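You operate a simulated robot arm through the tools that you are given. There is no shell and no other tool.

You are at the controls of a simulated robot arm. One attempt, no reset.

## Task
Switch the wash tub off, move the bush in it to the drip tray, load the gold one.
Fine: switch off before the lid comes off; put the lid back on.

Only the result counts: the job must be done as asked and must still hold three seconds after the hand-in. Knocking over, shifting, dropping, spilling or breaking anything else fails it. A push-on lid holds only when it is set on centred and level and pressed home; a screw cap is set on level and turned clockwise until tight.

## Robot
A 7-joint arm with a two-finger parallel gripper, fixed in place. Base frame: the origin is on the floor under the middle of its stand, x ahead of it, y to its left, z up; the work surface is at about z = 700. Units: mm, rad, N and s.
With the tool pointing down near the work surface it reaches from about 300 to 720 mm from the base axis. Its first joint turns from -2.897 to 2.897 rad. Payload 3.43 kg.
The tool frame sits at the grasp point between the pads (the TCP): z along the fingers, y along the line on which they close. The tips reach 30 mm beyond it. The gripper opens to 94 mm. The fingers are 28 mm wide and 10 mm thick; the gripper's body (50 by 96 mm) begins 55 mm behind the TCP.
Orientation is that of the tool frame in the base frame, as a unit quaternion [x, y, z, w]. With the fingers straight down and closing along the base's y, the tool's x points along the base's -x, its y along +y and its z along -z.

## Interface
- The arm moves only by the tool play_rows. Its argument "plan" is a list of rows, each a list of 3 entries, a list of its own where there are three numbers: the shift along the tool's x, y, z in mm, then the turn, a rotation vector about the tool's x, y, z in degrees, then the opening, from 0 (shut) to 1 (fully open). In form: [[[tx, ty, tz], [rx, ry, rz], claw], ...]. A call has 1 to 20 rows; each row shifts and turns the commanded pose from where the row before left it, along the tool's axes as they then stand. Each row takes 0.2 s and may step no farther than 50 mm and 0.15 rad from the row before; otherwise, or with a gripper value out of range, the whole call is refused. A pose out of reach is approached as far as the arm can. The call stops where the force on the tool passes 40 N (or 10 N more than at its start, if that is more) or the arm is blocked; 0.2 s more then pass. Each finger travels about 108 mm/s and halts on what it meets, pressing with about 42 N; the grip force reading is that of the motor and also rises with nothing between the fingers. The clock runs only during rows and for 0.2 s after the last one: add rows that do not move to give the fingers time. The reply holds the time, the measured pose of the TCP, the force on the tool along the base axes, the opening and the grip force, in the units named above and with some noise, with the torque about the TCP (base axes, N m) and any sound that the robot's microphone picked up.
- Cameras (640 x 400 px; columns grow to the right, rows downward): "scene" is fixed at [402.5, 649.7, 1418.5]; the picture's right is [-0.97, -0.24, 0.00], its down [-0.16, 0.64, -0.75] and it looks along [0.18, -0.73, -0.66] (base axes); focal length 346 px, centre (320, 200). "wrist" rides on the gripper at [76, 14, -103] in the tool frame; the picture's right is [-0.18, 0.98, 0.00], its down [-0.75, -0.14, -0.64] and it looks along [-0.63, -0.12, 0.77] (tool axes); focal length 243 px, centre (320, 200). There is no depth. A picture from a camera that has moved, and an enlarged one, comes with that camera's place and axes in the base frame and with its lens.
- camera(camera): a new picture of that camera. It takes no simulated time.
- move_column(by): moves the trunk up (or, below 0, down) by that many mm; the arm rides with it, the base frame stays. It gives what a move gives, with no picture.
- inspect(camera, box): a new picture of the part [left, top, right, bottom] of that camera's present view, enlarged. It takes no simulated time.
- sign_off(): hands the job in; it is judged then, once.

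Places have to be worked out from the pictures, the camera data and where the tool is seen. Open the gripper and draw the arm clear of the work before you hand the job in, unless the task says otherwise.

The tools are called as name(argument=value, ...) on one line, values as JSON. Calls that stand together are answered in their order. play_rows: Moves the arm, as the interface text tells. Its arguments: {"type":"object","properties":{"plan":{"type":"array","items":{"type":"array"}}},"required":["plan"]} The other tools are called the same way: move_column (by) moves the trunk up or down; camera (camera) takes a picture; inspect (camera, box) takes an enlarged picture of a part of a camera's view; sign_off () hands the job in.

At the start:

```text
t: 0.0
tcp_pos: [542.4, 32.0, 1082.9]
tool_rot: [0.001, 1.0, 0.0, 0.0]
wrist_force: [0.1, 0.3, 0.4]
wrist_torque: [-0.01, 0.05, -0.03]
grip_width: 93.9
grip_force: 0.0
trunk travel left (down, up): [-50.0, 540.0]
```

scene: 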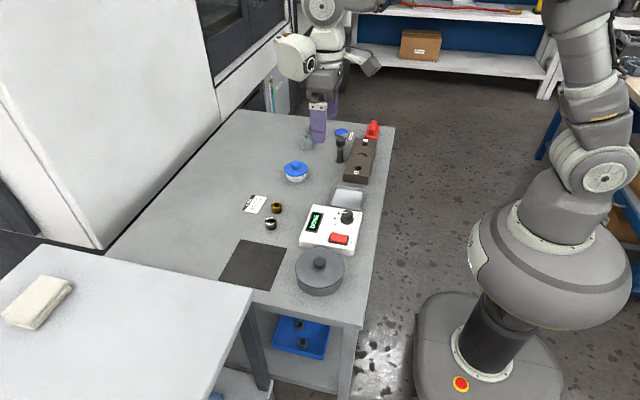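
wrist: 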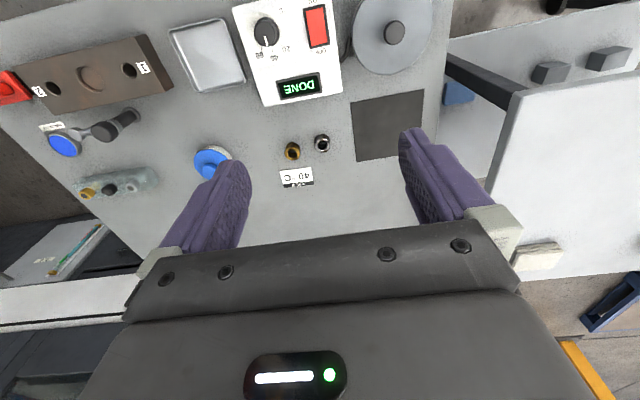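

I'll begin by looking closely at the work surface from both cameras before moving anything.

inspect(camera="scene", box=[220, 170, 400, 310])

inspect(camera="scene", box=[270, 100, 400, 200])

inspect(camera="wrist", box=[220, 0, 460, 200])

inspect(camera="wrist", box=[0, 0, 260, 210])

```text
2.86 times, centred on (310, 240) of scene
camera zoom: at [402.5, 649.7, 1418.5], right [-0.97, -0.24, 0.0], down [-0.16, 0.64, -0.75], along [0.18, -0.73, -0.66], focal length 989 px, centre (349, 86)
```

zoom: 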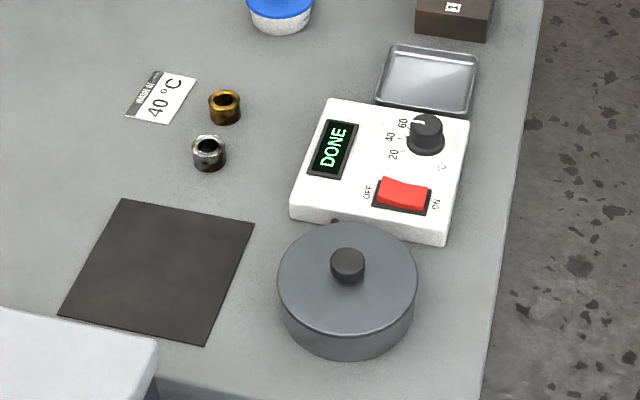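

```text
4.00 times, centred on (335, 150) of scene
camera zoom: at [402.5, 649.7, 1418.5], right [-0.97, -0.24, 0.0], down [-0.16, 0.64, -0.75], along [0.18, -0.73, -0.66], focal length 1384 px, centre (260, 400)
```

zoom: 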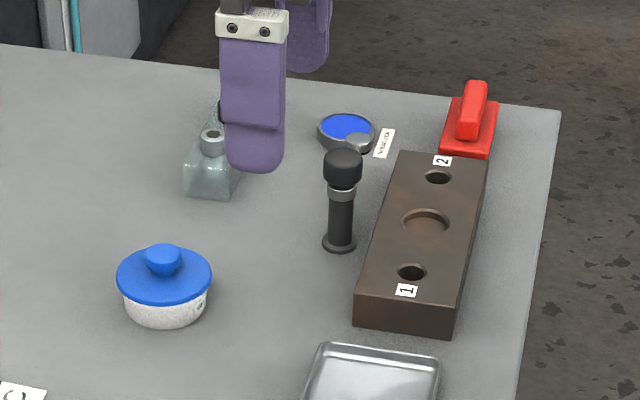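

```text
2.00 times, centred on (340, 100) of wrist
camera zoom: at [465.1, 46.3, 1185.8], right [0.18, 0.98, 0.0], down [0.75, -0.14, 0.64], along [0.63, -0.12, -0.77], focal length 485 px, centre (280, 400)
```

zoom: 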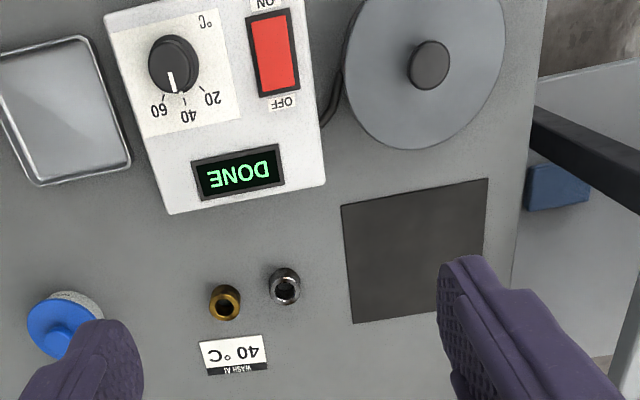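

```text
1.90 times, centred on (130, 105) of wrist
camera zoom: at [465.1, 46.3, 1185.8], right [0.18, 0.98, 0.0], down [0.75, -0.14, 0.64], along [0.63, -0.12, -0.77], focal length 462 px, centre (682, 381)
```

zoom: 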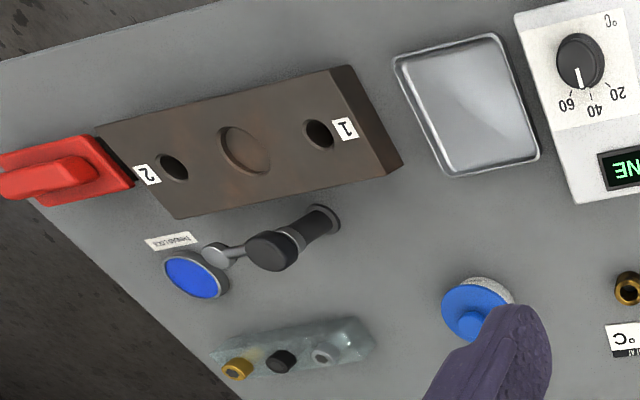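

The control box (rocker around (501, 35, 740)) and the grey lidded tub (knob around (525, 144, 762)) are roughly placed from both cameras. I'll lower the wrist camera for a close view of the switch and tub, staying well above everything.

play_rows(plan=[[[26, 5, 34], [0, 0, 0], 1], [[26, 5, 34], [0, 0, 0], 1], [[26, 5, 34], [0, 0, 0], 1], [[26, 5, 34], [0, 0, 0], 1], [[26, 5, 34], [0, 0, 0], 1], [[24, 5, 34], [0, 0, 0], 1], [[0, 0, 0], [0, 0, 0], 1]])

camera(camera="wrist")

camera(camera="scene")

```text
t: 1.6
tcp_pos: [387.9, 60.0, 878.5]
tool_rot: [0.0, 1.0, 0.0, 0.0]
wrist_force: [-0.2, -0.4, -0.4]
wrist_torque: [-0.01, 0.01, -0.01]
grip_width: 93.9
grip_force: 0.0
trunk travel left (down, up): [-50.0, 540.0]
```

```text
taken
camera wrist: at [311.3, 74.3, 980.9], right [0.18, 0.98, 0.0], down [0.75, -0.14, 0.64], along [0.63, -0.12, -0.77], focal length 243 px, centre (320, 200)
```

wrist: 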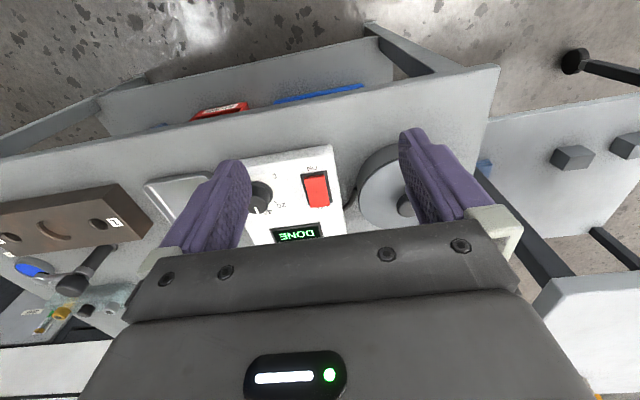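

```text
taken
```

scene: 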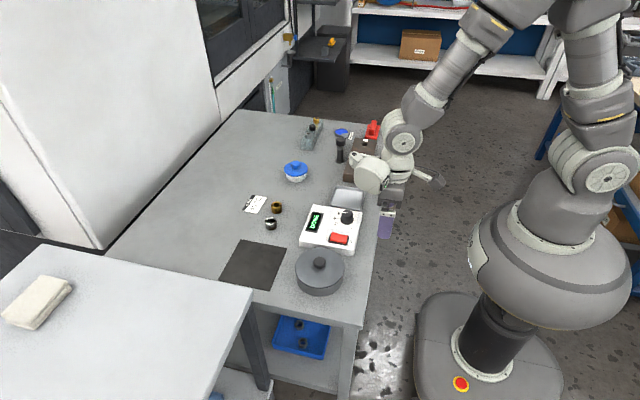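

Here is a closer look at the switch and the tub lid from this pose, and at the vial block that was hidden before.

inspect(camera="wrist", box=[230, 135, 430, 260])

inspect(camera="scene", box=[285, 110, 385, 175])

inspect(camera="scene", box=[290, 195, 380, 300])

inspect(camera="scene", box=[230, 180, 320, 240])

```text
3.20 times, centred on (330, 198) of wrist
camera zoom: at [311.3, 74.3, 980.9], right [0.18, 0.98, 0.0], down [0.75, -0.14, 0.64], along [0.63, -0.12, -0.77], focal length 776 px, centre (288, 208)
```

zoom: 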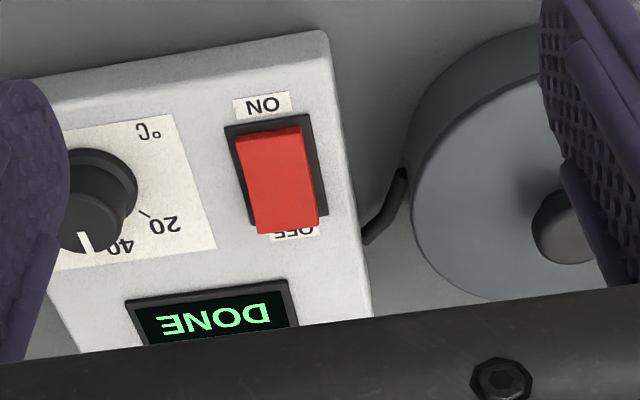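

```text
6.15 times, centred on (335, 142) of scene
camera zoom: at [402.5, 649.7, 1418.5], right [-0.97, -0.24, 0.0], down [-0.16, 0.64, -0.75], along [0.18, -0.73, -0.66], focal length 2130 px, centre (228, 554)
```

zoom: 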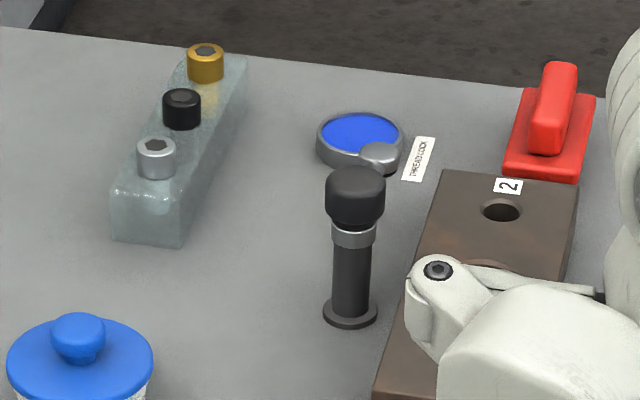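

```text
3.81 times, centred on (335, 248) of scene
camera zoom: at [402.5, 649.7, 1418.5], right [-0.97, -0.24, 0.0], down [-0.16, 0.64, -0.75], along [0.18, -0.73, -0.66], focal length 1318 px, centre (263, 19)
```

zoom: 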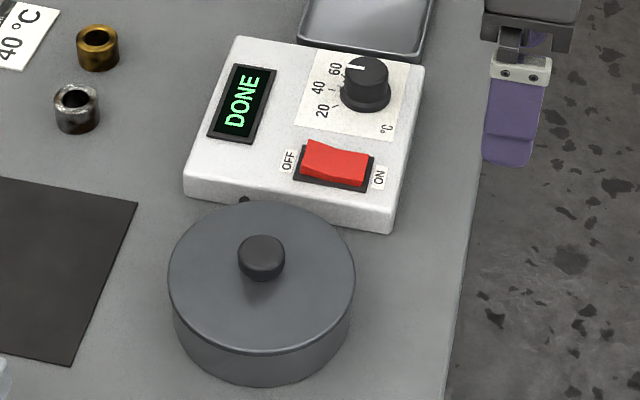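

```text
6.67 times, centred on (275, 210) of scene
camera zoom: at [402.5, 649.7, 1418.5], right [-0.97, -0.24, 0.0], down [-0.16, 0.64, -0.75], along [0.18, -0.73, -0.66], focal length 2307 px, centre (620, 133)
```

zoom: 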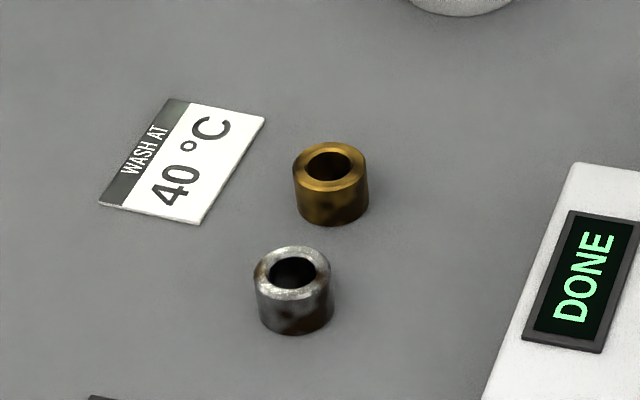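

The rocker's OFF end (away from the robot, at about (520, 35, 740)) is the raised one, so the tub is ON. I'll shut the gripper and move over the OFF end, stopping above it to check alignment.

play_rows(plan=[[[-32, -6, 0], [0, 0, 0], 0], [[-32, -6, 0], [0, 0, 0], 0], [[-32, -6, 0], [0, 0, 0], 0], [[-32, -7, 0], [0, 0, 0], 0], [[0, 0, 40], [0, 0, 0], 0], [[0, 0, 33], [0, 0, 0], 0], [[0, 0, 0], [0, 0, 0], 0]])

camera(camera="wrist")

inspect(camera="scene", box=[280, 170, 400, 270])

```text
t: 3.2
tcp_pos: [515.1, 37.2, 806.5]
tool_rot: [0.001, 1.0, 0.0, 0.0]
wrist_force: [0.1, 0.0, -0.7]
wrist_torque: [0.01, 0.01, -0.02]
grip_width: 0.0
grip_force: 32.9
trunk travel left (down, up): [-50.0, 540.0]
```

```text
taken
camera wrist: at [438.8, 52.8, 909.7], right [0.18, 0.98, 0.0], down [0.75, -0.14, 0.64], along [0.63, -0.12, -0.77], focal length 243 px, centre (320, 200)
```

wrist: 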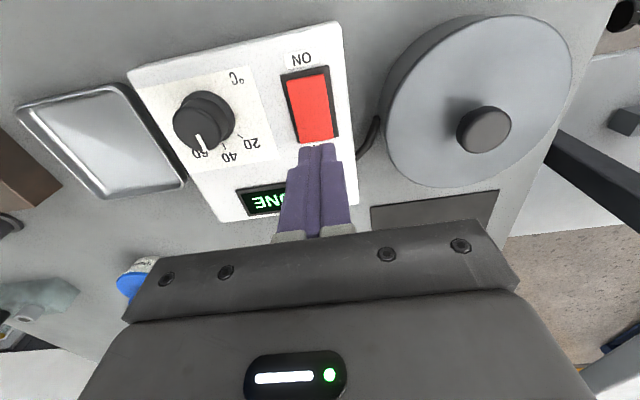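

```text
4.00 times, centred on (340, 220) of scene
camera zoom: at [402.5, 649.7, 1418.5], right [-0.97, -0.24, 0.0], down [-0.16, 0.64, -0.75], along [0.18, -0.73, -0.66], focal length 1384 px, centre (240, 120)
```

zoom: 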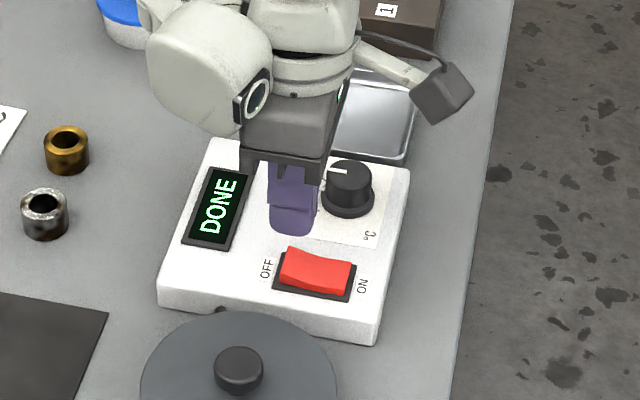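

The tip hangs above the OFF end; I zoom in for a tighter fix on rocker and lid knob positions.

inspect(camera="wrist", box=[260, 40, 380, 160])

inspect(camera="wrist", box=[370, 0, 590, 200])

```text
3.33 times, centred on (320, 100) of wrist
camera zoom: at [438.8, 52.8, 909.7], right [0.18, 0.98, 0.0], down [0.75, -0.14, 0.64], along [0.63, -0.12, -0.77], focal length 809 px, centre (320, 533)
```

zoom: 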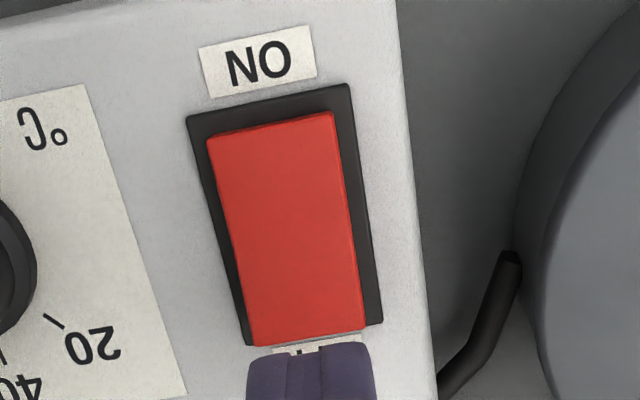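

```text
2.00 times, centred on (480, 100) of wrist
camera zoom: at [438.8, 52.8, 909.7], right [0.18, 0.98, 0.0], down [0.75, -0.14, 0.64], along [0.63, -0.12, -0.77], focal length 485 px, centre (0, 400)
```

zoom: 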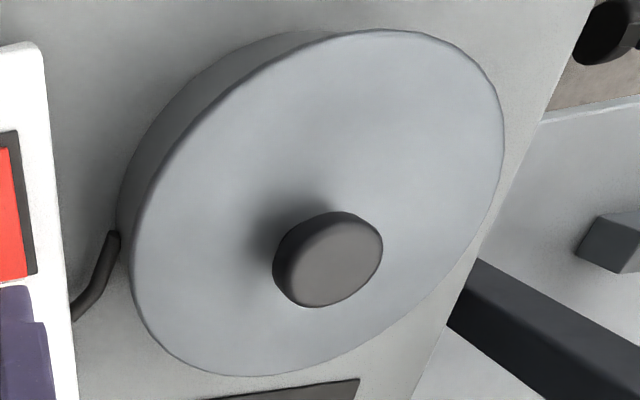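

The raised OFF edge sits at about (521, 35, 740) with a 24 mm wide rocker. I descend at (514, 35) in small steps to press the OFF side down; the call stops itself on excess force.

play_rows(plan=[[[1, -2, 15], [0, 0, 0], 0], [[0, 0, 15], [0, 0, 0], 0], [[0, 0, 3], [0, 0, 0], 0], [[0, 0, 3], [0, 0, 0], 0], [[0, 0, 3], [0, 0, 0], 0], [[0, 0, 2], [0, 0, 0], 0], [[0, 0, 2], [0, 0, 0], 0]])

inspect(camera="scene", box=[280, 170, 400, 270])

```text
t: 4.7
tcp_pos: [515.2, 35.7, 768.9]
tool_rot: [0.0, 1.0, 0.0, 0.004]
wrist_force: [-3.8, -0.4, 22.5]
wrist_torque: [-0.03, 0.48, 0.02]
grip_width: 0.0
grip_force: 32.9
trunk travel left (down, up): [-50.0, 540.0]
heard: click
stopped in row 7: the force on the tool passed its limit at 45 N (the readings are from after the stop); the commanded pose is now the measured one
```

```text
4.00 times, centred on (340, 220) of scene
camera zoom: at [402.5, 649.7, 1418.5], right [-0.97, -0.24, 0.0], down [-0.16, 0.64, -0.75], along [0.18, -0.73, -0.66], focal length 1384 px, centre (240, 120)
```

zoom: 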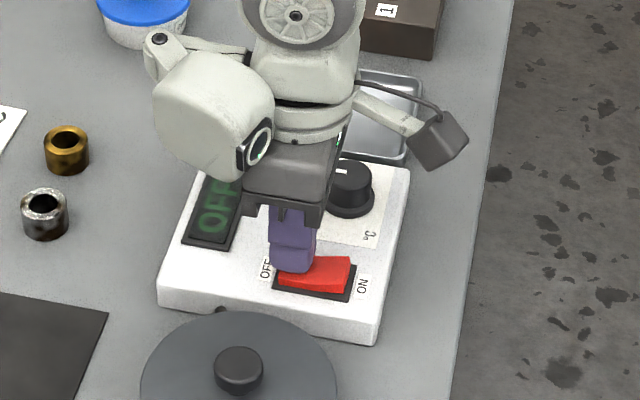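

Click heard, display now shows OFF and the rocker has flipped: the tub is off. I back straight up, straighten the tiny 0.46° tilt picked up during pressing, and move over the lid for a good view of its knob.

play_rows(plan=[[[0, 0, -20], [0, 0, 0], 0], [[0, 0, -35], [0, 0.46, 0], 0], [[0, 0, -35], [0, 0, 0], 0], [[-6, 36, 0], [0, 0, 0], 0.3], [[-6, 36, 0], [0, 0, 0], 0.6], [[-6, 36, 0], [0, 0, 0], 0.75], [[0, 0, 0], [0, 0, 0], 0.75], [[0, 0, 0], [0, 0, 0], 0.75]])

camera(camera="wrist")

inspect(camera="wrist", box=[220, 0, 420, 200])

inspect(camera="scene", box=[270, 190, 390, 300])

```text
t: 6.5
tcp_pos: [534.7, 142.6, 858.1]
tool_rot: [0.0, 1.0, 0.0, -0.001]
wrist_force: [0.1, 0.4, -0.2]
wrist_torque: [-0.01, 0.0, 0.0]
grip_width: 70.4
grip_force: 0.1
trunk travel left (down, up): [-50.0, 540.0]
```

```text
taken
camera wrist: at [458.4, 157.5, 962.4], right [0.18, 0.98, 0.0], down [0.76, -0.14, 0.64], along [0.63, -0.12, -0.77], focal length 243 px, centre (320, 200)
```

wrist: 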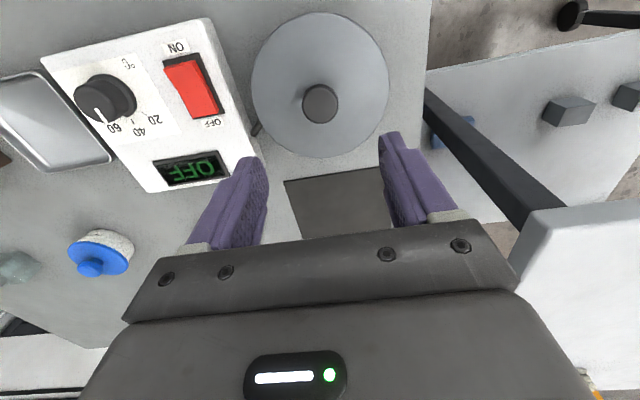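

```text
2.00 times, centred on (320, 100) of wrist
camera zoom: at [458.4, 157.5, 962.4], right [0.18, 0.98, 0.0], down [0.76, -0.14, 0.64], along [0.63, -0.12, -0.77], focal length 485 px, centre (320, 400)
```

zoom: 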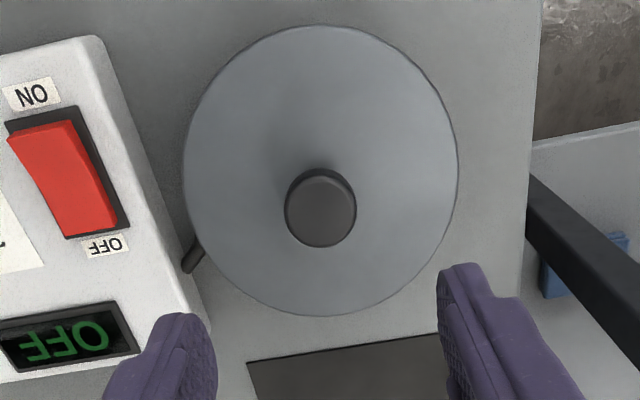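

```text
3.64 times, centred on (330, 245) of scene
camera zoom: at [402.5, 649.7, 1418.5], right [-0.97, -0.24, 0.0], down [-0.16, 0.64, -0.75], along [0.18, -0.73, -0.66], focal length 1258 px, centre (284, 36)
```

zoom: 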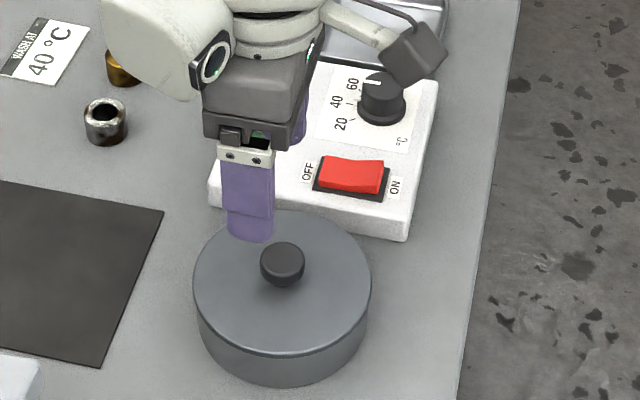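

The knob is about 28 mm across at (525, 145), top about z 766, and the lid plate is about 112 mm across at z 750. I lower around the knob with the tips just above the plate and look before closing.

play_rows(plan=[[[9.5, 2.2, 0], [0, 0, 0], 0.65], [[0, 0, 30], [0, 0, 0], 0.65], [[0, 0, 25], [0, 0, 0], 0.65], [[0, 0, 10], [0, 0, 0], 0.65], [[0, 0, 5], [0, 0, 0], 0.65], [[0, 0, 0], [0, 0, 0], 0.65]])

inspect(camera="scene", box=[280, 210, 370, 290])

inspect(camera="wrist", box=[220, 0, 420, 200])

```text
t: 7.9
tcp_pos: [523.5, 146.4, 786.7]
tool_rot: [0.0, 1.0, 0.0, -0.002]
wrist_force: [0.0, -0.3, 0.1]
wrist_torque: [0.06, 0.01, 0.0]
grip_width: 61.1
grip_force: 0.1
trunk travel left (down, up): [-50.0, 540.0]
```

```text
5.00 times, centred on (325, 250) of scene
camera zoom: at [402.5, 649.7, 1418.5], right [-0.97, -0.24, 0.0], down [-0.16, 0.64, -0.75], along [0.18, -0.73, -0.66], focal length 1730 px, centre (295, -50)
```

zoom: 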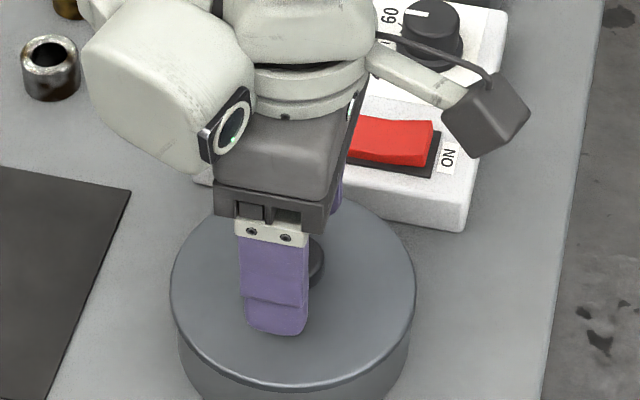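

```text
2.00 times, centred on (320, 100) of wrist
camera zoom: at [447.7, 160.0, 889.7], right [0.18, 0.98, 0.0], down [0.76, -0.14, 0.64], along [0.63, -0.12, -0.77], focal length 485 px, centre (320, 400)
```

zoom: 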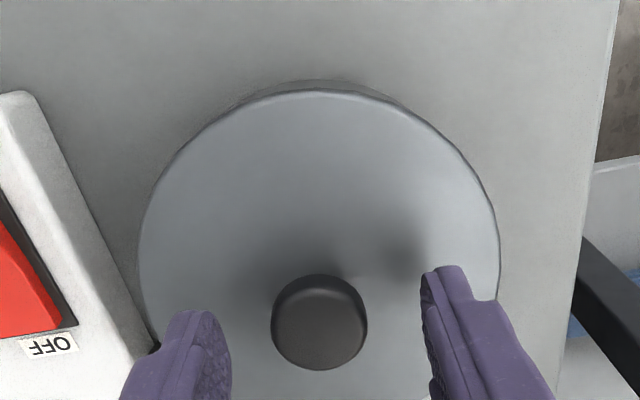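

The fingers straddle the knob and are centred on it. I lower 3 mm more and close on it.

play_rows(plan=[[[0, 0, 2], [0, 0, 0], 0.65], [[0, 0, 1.5], [0, 0, 0], 0.65], [[0, -0.5, 0], [0, 0, 0], 0.5], [[0, 0, 0], [0, 0, 0], 0.4], [[0, 0, 0], [0, 0, 0], 0.3], [[0, 0, 0], [0, 0, 0], 0.2], [[0, 0, 0], [0, 0, 0], 0.1], [[0, 0, 0], [0, 0, 0], 0.1]])

inspect(camera="wrist", box=[220, 0, 420, 200])

inspect(camera="scene", box=[280, 210, 370, 290])

```text
t: 9.7
tcp_pos: [524.0, 145.9, 781.4]
tool_rot: [0.0, 1.0, -0.001, -0.002]
wrist_force: [-0.9, 0.8, 0.5]
wrist_torque: [0.0, 0.02, -0.01]
grip_width: 28.3
grip_force: 41.5
trunk travel left (down, up): [-50.0, 540.0]
heard: snap
```

```text
2.00 times, centred on (320, 100) of wrist
camera zoom: at [447.8, 160.1, 885.7], right [0.18, 0.98, 0.0], down [0.76, -0.14, 0.64], along [0.63, -0.12, -0.77], focal length 485 px, centre (320, 400)
```

zoom: 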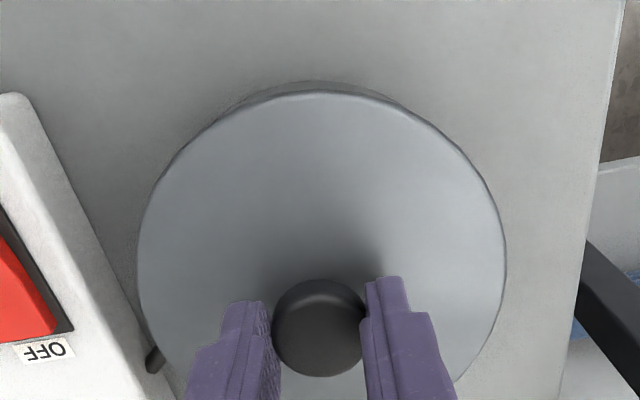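

```text
5.00 times, centred on (325, 250) of scene
camera zoom: at [402.5, 649.7, 1418.5], right [-0.97, -0.24, 0.0], down [-0.16, 0.64, -0.75], along [0.18, -0.73, -0.66], focal length 1730 px, centre (295, -50)
```

zoom: 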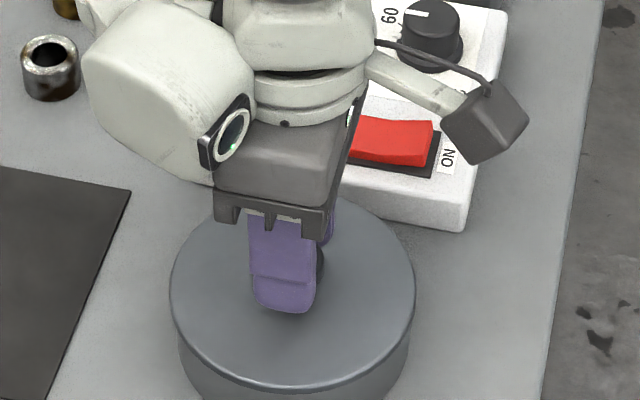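

Grip holds the 28.3 mm knob (a snap was heard). I lift straight up in small steps.

play_rows(plan=[[[0, 0, -2], [0, 0, 0], 0.1], [[0, 0, -3], [0, 0, 0], 0.1], [[0, 0, -5], [0, 0, 0], 0.1], [[0, 0, -5], [0, 0, 0], 0.1], [[0, 0, 0], [0, 0, 0], 0.1]])

inspect(camera="scene", box=[280, 210, 370, 290])

```text
t: 10.9
tcp_pos: [524.7, 145.0, 799.5]
tool_rot: [0.0, 1.0, 0.0, -0.001]
wrist_force: [0.2, 0.5, 0.6]
wrist_torque: [-0.01, 0.0, 0.03]
grip_width: 8.7
grip_force: 0.0
trunk travel left (down, up): [-50.0, 540.0]
```

```text
5.00 times, centred on (325, 250) of scene
camera zoom: at [402.5, 649.7, 1418.5], right [-0.97, -0.24, 0.0], down [-0.16, 0.64, -0.75], along [0.18, -0.73, -0.66], focal length 1730 px, centre (295, -50)
```

zoom: 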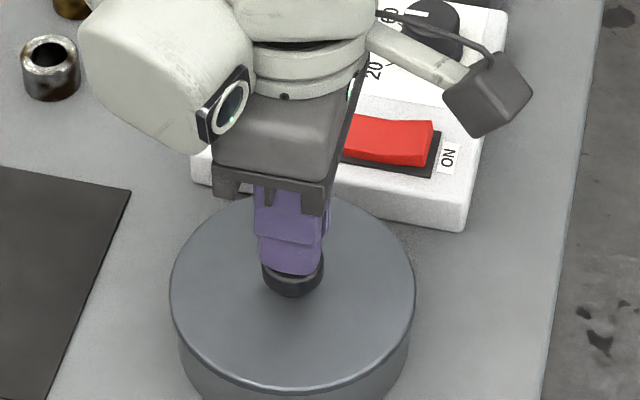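

The fingers slipped off the knob during the lift (width fell to 8.7) and the lid stayed in place. I open, back up and look at the knob's profile and whether the lid has moved.

play_rows(plan=[[[0, 0, -40], [0, 0, 0], 0.1], [[0, 0, -40], [0, 0, 0], 0.5], [[30, 0, 0], [0, 0, 0], 0.65], [[30, 0, 0], [0, 0, 0], 0.65], [[0, 0, 0], [0, 0, 0], 0.65]])

inspect(camera="scene", box=[290, 230, 350, 300])

inspect(camera="wrist", box=[220, 0, 420, 200])

```text
t: 12.1
tcp_pos: [464.1, 145.4, 878.7]
tool_rot: [0.0, 1.0, 0.0, -0.002]
wrist_force: [-0.3, 0.2, -0.6]
wrist_torque: [0.04, 0.0, 0.03]
grip_width: 61.0
grip_force: 0.0
trunk travel left (down, up): [-50.0, 540.0]
```

```text
5.71 times, centred on (320, 265) of scene
camera zoom: at [402.5, 649.7, 1418.5], right [-0.97, -0.24, 0.0], down [-0.16, 0.64, -0.75], along [0.18, -0.73, -0.66], focal length 1977 px, centre (320, -171)
```

zoom: 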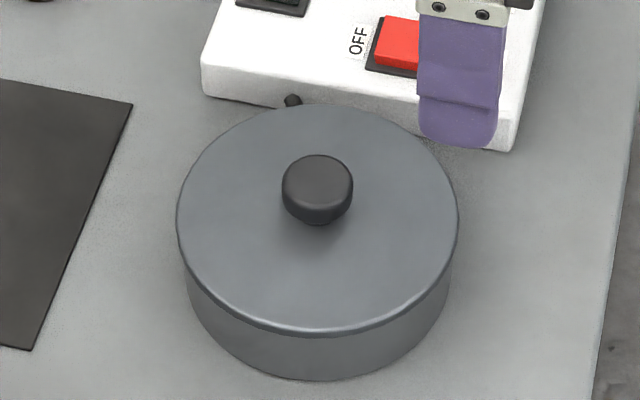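

```text
2.00 times, centred on (320, 100) of wrist
camera zoom: at [387.2, 159.0, 981.9], right [0.18, 0.98, 0.0], down [0.76, -0.14, 0.64], along [0.63, -0.12, -0.77], focal length 485 px, centre (320, 400)
```

zoom: 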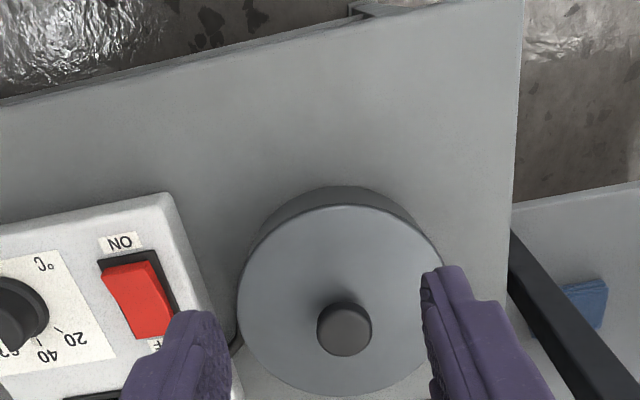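

The lid looks seated and level; the knob is a low rounded cylinder (~13 mm tall). I return over it and go down until the tips nearly touch the plate, to take the full knob height.

play_rows(plan=[[[-30, 0, 0], [0, 0, 0], 0.55], [[-30, 0, 0], [0, 0, 0], 0.55], [[0, 0, 40], [0, 0, 0], 0.55], [[0, 0, 40], [0, 0, 0], 0.55], [[0, 0, 10], [0, 0, 0], 0.55], [[0, 0, 3], [0, 0, 0], 0.55], [[0, 0, 0], [0, 0, 0], 0.55]])

inspect(camera="wrist", box=[260, 120, 380, 220])

inspect(camera="scene", box=[290, 230, 350, 300])

```text
t: 13.7
tcp_pos: [525.0, 146.3, 786.3]
tool_rot: [0.001, 1.0, 0.0, -0.002]
wrist_force: [-1.0, -0.3, 0.4]
wrist_torque: [-0.04, 0.01, -0.03]
grip_width: 51.8
grip_force: 0.0
trunk travel left (down, up): [-50.0, 540.0]
```

```text
4.00 times, centred on (320, 170) of wrist
camera zoom: at [448.2, 160.5, 888.7], right [0.18, 0.98, 0.0], down [0.76, -0.14, 0.64], along [0.63, -0.12, -0.77], focal length 970 px, centre (320, 320)
```

zoom: 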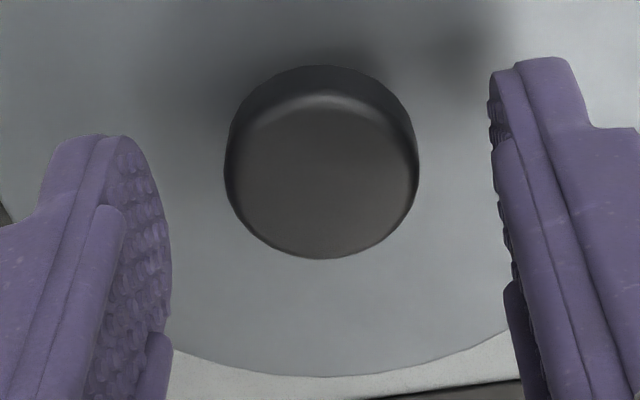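

```text
5.71 times, centred on (320, 265) of scene
camera zoom: at [402.5, 649.7, 1418.5], right [-0.97, -0.24, 0.0], down [-0.16, 0.64, -0.75], along [0.18, -0.73, -0.66], focal length 1977 px, centre (320, -171)
```

zoom: 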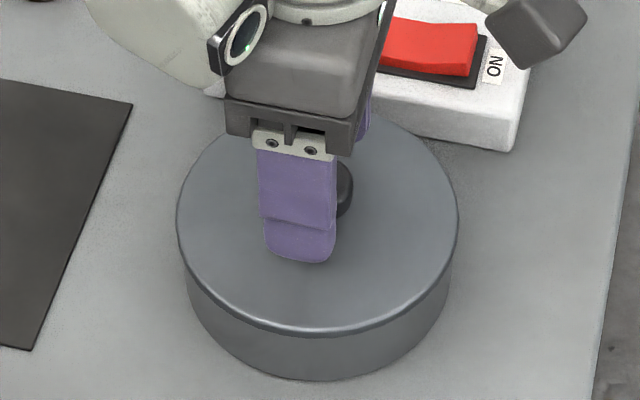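

Knob centre works out at (524.4, 146.2), matching the tool at (525.0, 146.3). I lower gently to find the plate.

play_rows(plan=[[[0, 0, 1.5], [0, 0, 0], 0.55], [[0, 0, 1.5], [0, 0, 0], 0.55], [[0, 0, 1.5], [0, 0, 0], 0.55], [[0, 0, 0], [0, 0, 0], 0.55]])

```text
t: 14.7
tcp_pos: [524.8, 145.7, 781.3]
tool_rot: [0.0, 1.0, 0.0, -0.002]
wrist_force: [0.2, -0.3, -0.2]
wrist_torque: [0.0, 0.01, -0.01]
grip_width: 51.6
grip_force: 0.1
trunk travel left (down, up): [-50.0, 540.0]
```

No contact yet at tip height ~751; I go on in 1 mm steps.

play_rows(plan=[[[0, 0, 1], [0, 0, 0], 0.55], [[0, 0, 1], [0, 0, 0], 0.55], [[0, 0, 0], [0, 0, 0], 0.55]])

```text
t: 15.5
tcp_pos: [523.4, 144.9, 778.5]
tool_rot: [0.0, 1.0, 0.0, -0.003]
wrist_force: [-0.1, -0.4, 0.3]
wrist_torque: [0.01, -0.03, 0.01]
grip_width: 51.8
grip_force: 0.1
trunk travel left (down, up): [-50.0, 540.0]
```

Still no contact; two more 1 mm steps.

play_rows(plan=[[[0, 0, 1], [0, 0, 0], 0.55], [[0, 0, 1], [0, 0, 0], 0.55], [[0, 0, 0], [0, 0, 0], 0.55]])

inspect(camera="scene", box=[300, 240, 340, 285])

inspect(camera="wrist", box=[260, 120, 380, 220])

```text
t: 16.3
tcp_pos: [523.3, 145.5, 777.1]
tool_rot: [-0.001, 1.0, 0.0, -0.001]
wrist_force: [-0.3, 0.4, 0.0]
wrist_torque: [0.01, 0.01, -0.01]
grip_width: 52.0
grip_force: 0.0
trunk travel left (down, up): [-50.0, 540.0]
```

```text
8.89 times, centred on (320, 262) of scene
camera zoom: at [402.5, 649.7, 1418.5], right [-0.97, -0.24, 0.0], down [-0.16, 0.64, -0.75], along [0.18, -0.73, -0.66], focal length 3076 px, centre (320, -356)
```

zoom: 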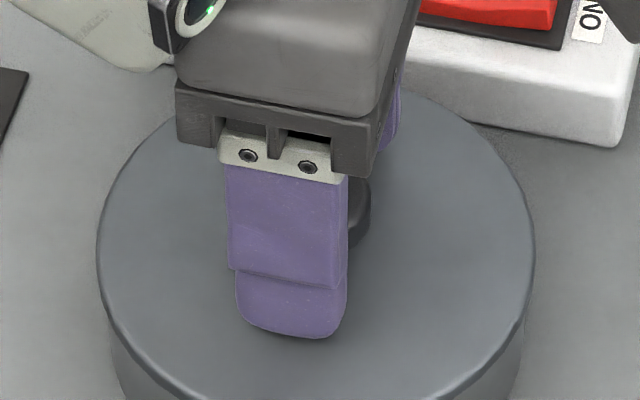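

```text
4.00 times, centred on (320, 170) of wrist
camera zoom: at [447.8, 160.0, 880.0], right [0.18, 0.98, 0.0], down [0.76, -0.14, 0.64], along [0.63, -0.12, -0.77], focal length 970 px, centre (320, 320)
```

zoom: 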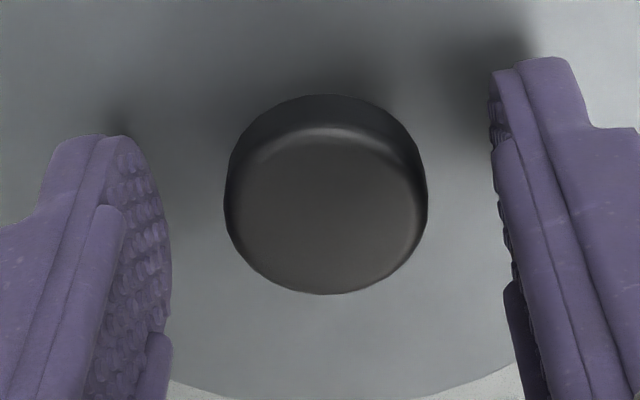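

Contact shadows are tightening but the force is still zero; I keep lowering 1 mm at a time.

play_rows(plan=[[[0, 0, 1], [0, 0, 0], 0.55], [[0, 0, 1], [0, 0, 0], 0.55], [[0, 0, 0], [0, 0, 0], 0.55]])

```text
t: 17.1
tcp_pos: [523.5, 145.4, 775.6]
tool_rot: [0.0, 1.0, 0.0, -0.002]
wrist_force: [-0.3, -0.1, 0.3]
wrist_torque: [-0.02, 0.0, -0.01]
grip_width: 51.8
grip_force: 0.0
trunk travel left (down, up): [-50.0, 540.0]
```

play_rows(plan=[[[0, 0, 1], [0, 0, 0], 0.55], [[0, 0, 1], [0, 0, 0], 0.55], [[0, 0, 0], [0, 0, 0], 0.55]])

```text
t: 17.9
tcp_pos: [524.8, 143.8, 774.0]
tool_rot: [0.001, 1.0, 0.001, -0.002]
wrist_force: [1.3, -1.5, 7.4]
wrist_torque: [-0.14, -0.1, -0.04]
grip_width: 51.8
grip_force: 0.3
trunk travel left (down, up): [-50.0, 540.0]
heard: snap
```

The tips touched the plate at TCP z 774 (7 N, another snap, likely the lid seating). I ease up 1 mm and close fully on the whole knob height.

play_rows(plan=[[[0, 0, -1.5], [0, 0, 0], 0.55], [[0, 0, 0], [0, 0, 0], 0.4], [[0, 0, 0], [0, 0, 0], 0.3], [[0, 0, 0], [0, 0, 0], 0.2], [[0, 0, 0], [0, 0, 0], 0.1], [[0, 0, 0], [0, 0, 0], 0], [[0, 0, 0], [0, 0, 0], 0]])

inspect(camera="wrist", box=[260, 120, 380, 220])

inspect(camera="scene", box=[290, 230, 350, 300])

```text
t: 19.5
tcp_pos: [523.4, 143.3, 774.2]
tool_rot: [0.0, 1.0, 0.0, -0.001]
wrist_force: [0.5, 0.0, 0.0]
wrist_torque: [0.02, -0.01, 0.0]
grip_width: 28.3
grip_force: 41.9
trunk travel left (down, up): [-50.0, 540.0]
heard: snap
```

```text
4.00 times, centred on (320, 170) of wrist
camera zoom: at [448.0, 159.1, 877.2], right [0.18, 0.98, 0.0], down [0.76, -0.14, 0.64], along [0.63, -0.12, -0.77], focal length 970 px, centre (320, 320)
```

zoom: 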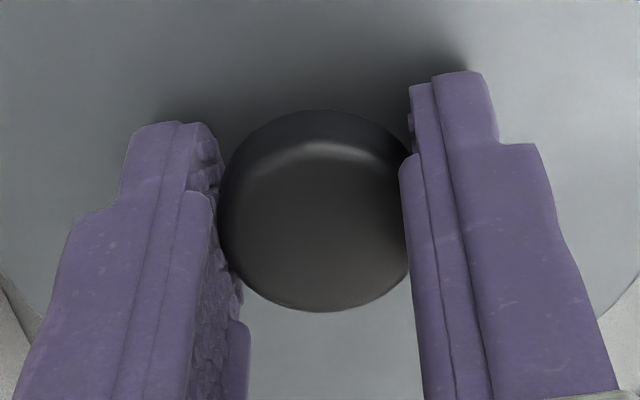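

```text
5.71 times, centred on (320, 265) of scene
camera zoom: at [402.5, 649.7, 1418.5], right [-0.97, -0.24, 0.0], down [-0.16, 0.64, -0.75], along [0.18, -0.73, -0.66], focal length 1977 px, centre (320, -171)
```

zoom: 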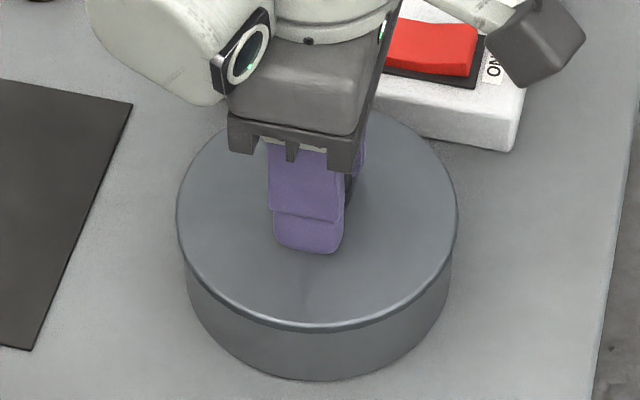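

Grip is full height at 41.9 N. I lift slowly, 1 mm per row, watching the force.

play_rows(plan=[[[0, 0, -1], [0, 0, 0], 0], [[0, 0, -1], [0, 0, 0], 0], [[0, 0, -1], [0, 0, 0], 0]])

```text
t: 20.3
tcp_pos: [523.7, 144.0, 776.9]
tool_rot: [0.0, 1.0, 0.0, -0.002]
wrist_force: [0.2, 0.0, -0.1]
wrist_torque: [-0.04, 0.01, -0.02]
grip_width: 28.7
grip_force: 41.5
trunk travel left (down, up): [-50.0, 540.0]
```

inspect(camera="scene", box=[290, 230, 350, 300])

inspect(camera="wrist", box=[260, 120, 380, 220])

```text
5.71 times, centred on (320, 265) of scene
camera zoom: at [402.5, 649.7, 1418.5], right [-0.97, -0.24, 0.0], down [-0.16, 0.64, -0.75], along [0.18, -0.73, -0.66], focal length 1977 px, centre (320, -171)
```

zoom: 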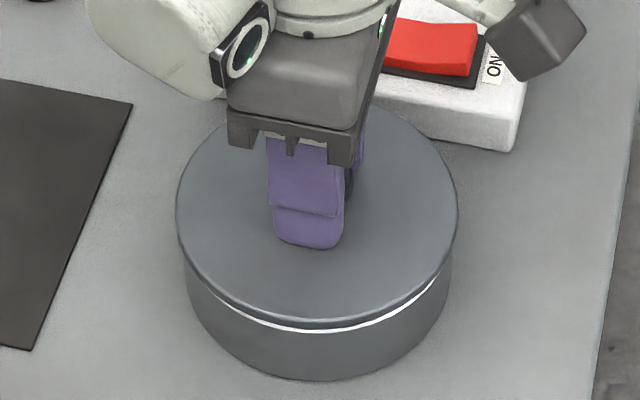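

```text
4.00 times, centred on (320, 170) of wrist
camera zoom: at [448.1, 159.1, 880.5], right [0.18, 0.98, 0.0], down [0.76, -0.14, 0.64], along [0.63, -0.12, -0.77], focal length 970 px, centre (320, 320)
```

zoom: 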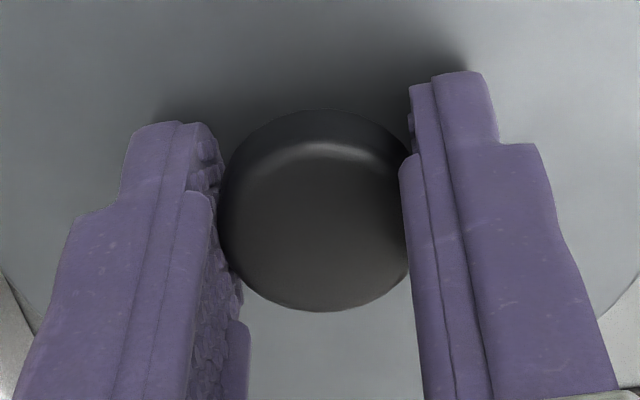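

A bright gap shows under the rim: the lid is off and rides with the gripper, nearly weightless. I keep lifting gently to clear the tub.

play_rows(plan=[[[0, 0, -2], [0, 0, 0], 0], [[0, 0, -3], [0, 0, 0], 0], [[0, 0, -4], [0, 0, 0], 0], [[0, 0, -6], [0, 0, 0], 0], [[0, 0, -8], [0, 0, 0], 0], [[0, 0, -8], [0, 0, 0], 0], [[0, 0, -10], [0, 0, 0], 0], [[0, 0, -10], [0, 0, 0], 0], [[0, 0, -10], [0, 0, 0], 0], [[0, 0, -10], [0, 0, 0], 0], [[0, 0, 0], [0, 0, 0], 0]])

camera(camera="scene")

inspect(camera="scene", box=[260, 200, 380, 310])

camera(camera="wrist")

```text
t: 22.7
tcp_pos: [525.4, 143.3, 849.3]
tool_rot: [0.0, 1.0, 0.0, -0.001]
wrist_force: [0.4, 0.0, -1.0]
wrist_torque: [-0.02, -0.03, 0.01]
grip_width: 28.6
grip_force: 42.0
trunk travel left (down, up): [-50.0, 540.0]
```

```text
taken
```

scene: 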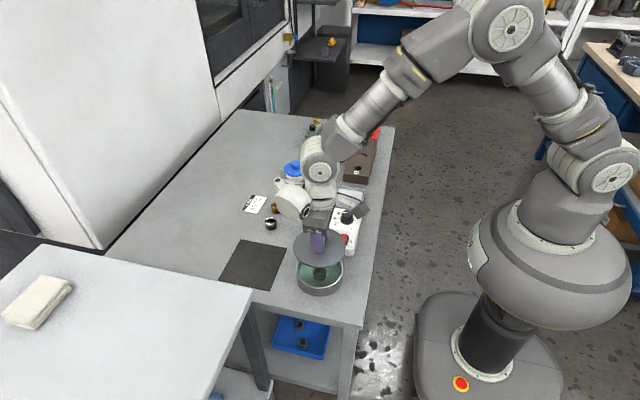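

```text
3.64 times, centred on (320, 255) of scene
camera zoom: at [402.5, 649.7, 1418.5], right [-0.97, -0.24, 0.0], down [-0.16, 0.64, -0.75], along [0.18, -0.73, -0.66], focal length 1258 px, centre (320, 0)
```

zoom: 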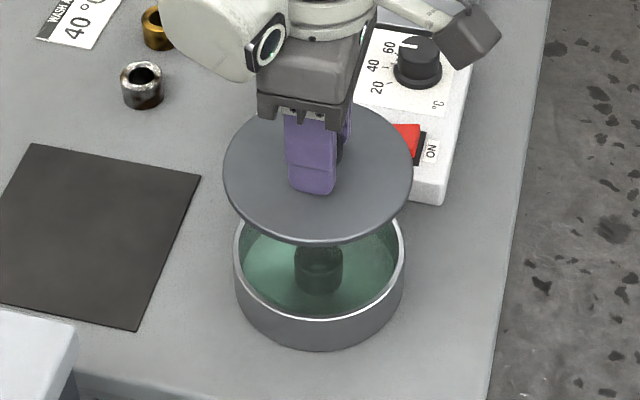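

```text
taken
camera wrist: at [448.2, 158.4, 952.2], right [0.18, 0.98, 0.0], down [0.76, -0.14, 0.64], along [0.63, -0.12, -0.77], focal length 243 px, centre (320, 200)
```

wrist: 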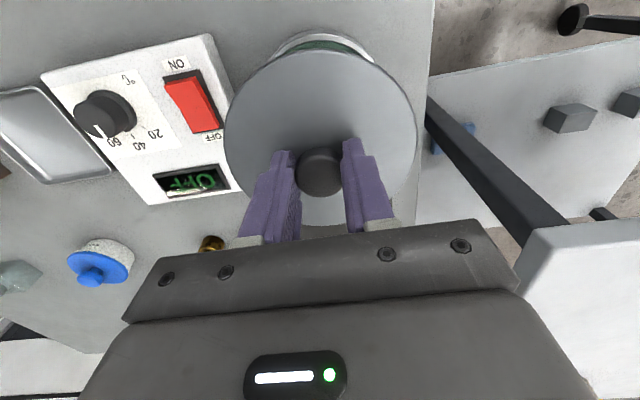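

The lid hangs level and the tub shows green liquid with one dark bush standing in it. I carry the lid over the dark mat (centre about (696, 142)), which is free and within reach.

play_rows(plan=[[[-15, 0, 0], [0, 0, 0], 0], [[-25, 0, 0], [0, 0, 0], 0], [[-28, 0, 0], [0, 0, 0], 0], [[-28, 0, 0], [0, 0, 0], 0], [[-28, 0, 0], [0, 0, 0], 0], [[-25, 0, 0], [0, 0, 0], 0], [[-20, 0, 0], [0, 0, 0], 0], [[0, 0, 0], [0, 0, 0], 0]])

camera(camera="scene")

inspect(camera="scene", box=[200, 190, 360, 310])

camera(camera="wrist")

```text
t: 24.5
tcp_pos: [693.1, 144.1, 849.4]
tool_rot: [0.0, 1.0, 0.0, -0.002]
wrist_force: [0.0, 0.3, -0.8]
wrist_torque: [0.0, 0.02, 0.01]
grip_width: 28.6
grip_force: 42.0
trunk travel left (down, up): [-50.0, 540.0]
```

```text
taken
```

scene: 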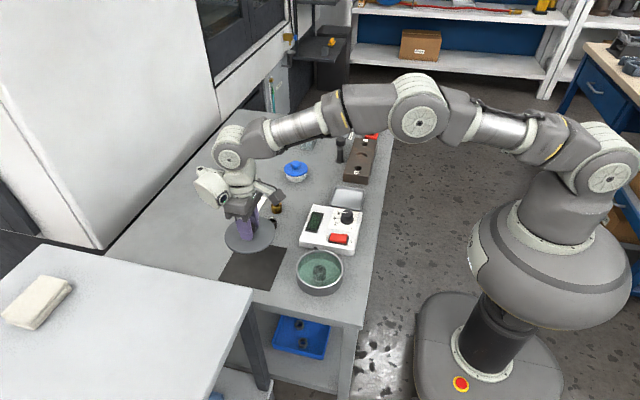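

```text
3.33 times, centred on (280, 250) of scene
camera zoom: at [402.5, 649.7, 1418.5], right [-0.97, -0.24, 0.0], down [-0.16, 0.64, -0.75], along [0.18, -0.73, -0.66], focal length 1154 px, centre (453, 33)
```

zoom: 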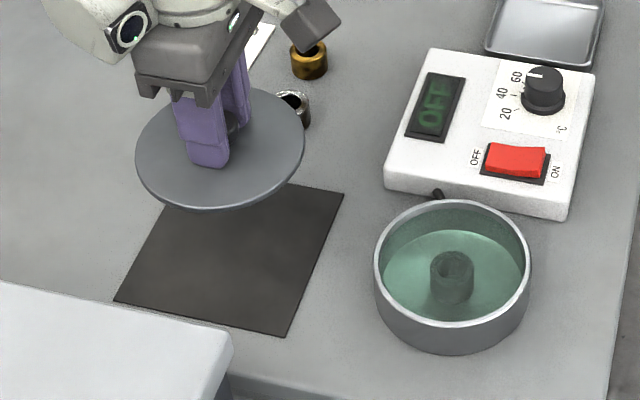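

```text
taken
camera wrist: at [616.6, 159.5, 951.8], right [0.18, 0.98, 0.0], down [0.76, -0.14, 0.64], along [0.63, -0.12, -0.77], focal length 243 px, centre (320, 200)
```

wrist: 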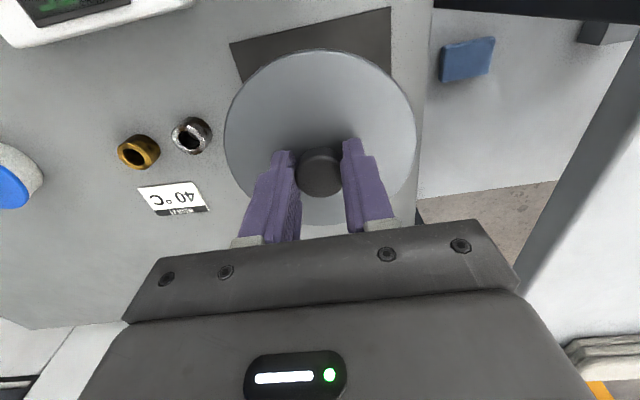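

The lid will fit wholly on the mat (x 636–767, y 71–210). I lower it, quickly at first and then slowly until I feel the contact.

play_rows(plan=[[[0, 0, 20], [0, 0, 0], 0], [[0, 0, 25], [0, 0, 0], 0], [[0, 0, 20], [0, 0, 0], 0], [[0, 0, 15], [0, 0, 0], 0], [[0, 0, 10], [0, 0, 0], 0], [[0, 0, 4], [0, 0, 0], 0], [[0, 0, 0], [0, 0, 0], 0]])

inspect(camera="scene", box=[200, 190, 320, 300])

```text
t: 26.1
tcp_pos: [692.5, 144.3, 753.7]
tool_rot: [0.001, 1.0, 0.0, -0.001]
wrist_force: [-0.6, 0.4, 0.1]
wrist_torque: [0.03, 0.02, 0.0]
grip_width: 28.9
grip_force: 41.4
trunk travel left (down, up): [-50.0, 540.0]
```

```text
3.64 times, centred on (260, 245) of scene
camera zoom: at [402.5, 649.7, 1418.5], right [-0.97, -0.24, 0.0], down [-0.16, 0.64, -0.75], along [0.18, -0.73, -0.66], focal length 1258 px, centre (538, 36)
```

zoom: 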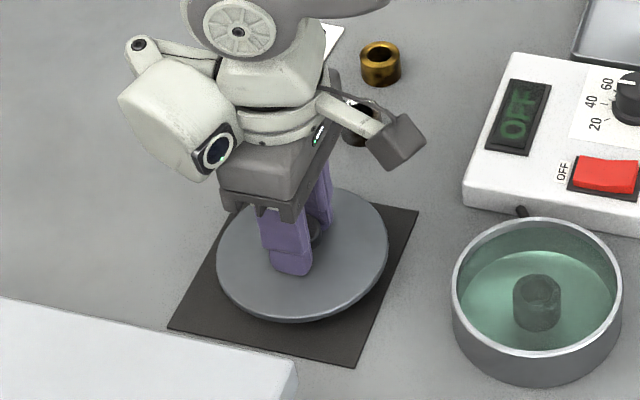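

The lid is fully inside the mat outline; I lower in 2 mm steps until contact.

play_rows(plan=[[[0, 0, 2], [0, 0, 0], 0], [[0, 0, 2], [0, 0, 0], 0], [[0, 0, 2], [0, 0, 0], 0], [[0, 0, 0], [0, 0, 0], 0]])

```text
t: 27.1
tcp_pos: [693.6, 143.6, 749.1]
tool_rot: [-0.001, 1.0, 0.0, -0.002]
wrist_force: [-0.5, -0.4, -0.7]
wrist_torque: [0.02, -0.02, -0.02]
grip_width: 28.4
grip_force: 41.3
trunk travel left (down, up): [-50.0, 540.0]
```

play_rows(plan=[[[0, 0, 1.5], [0, 0, 0], 0], [[0, 0, 1.5], [0, 0, 0], 0], [[0, 0, 1.5], [0, 0, 0], 0], [[0, 0, 0], [0, 0, 0], 0]])

inspect(camera="scene", box=[220, 210, 310, 290])

```text
t: 28.1
tcp_pos: [693.5, 144.3, 744.7]
tool_rot: [0.0, 1.0, -0.001, -0.002]
wrist_force: [0.0, -0.1, -0.9]
wrist_torque: [-0.01, 0.06, -0.01]
grip_width: 28.8
grip_force: 41.9
trunk travel left (down, up): [-50.0, 540.0]
```

```text
5.00 times, centred on (265, 250) of scene
camera zoom: at [402.5, 649.7, 1418.5], right [-0.97, -0.24, 0.0], down [-0.16, 0.64, -0.75], along [0.18, -0.73, -0.66], focal length 1730 px, centre (595, -50)
```

zoom: 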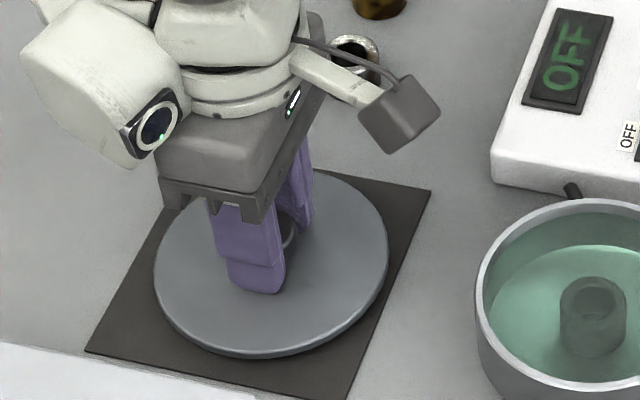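

Still not touching; I continue in 1.5 mm steps.

play_rows(plan=[[[0, 0, 1.5], [0, 0, 0], 0], [[0, 0, 1.5], [0, 0, 0], 0], [[0, 0, 0], [0, 0, 0], 0]])

```text
t: 28.9
tcp_pos: [694.2, 145.4, 740.5]
tool_rot: [0.0, 1.0, 0.0, -0.001]
wrist_force: [-0.2, 0.1, -0.4]
wrist_torque: [0.01, 0.01, 0.0]
grip_width: 28.4
grip_force: 41.9
trunk travel left (down, up): [-50.0, 540.0]
```

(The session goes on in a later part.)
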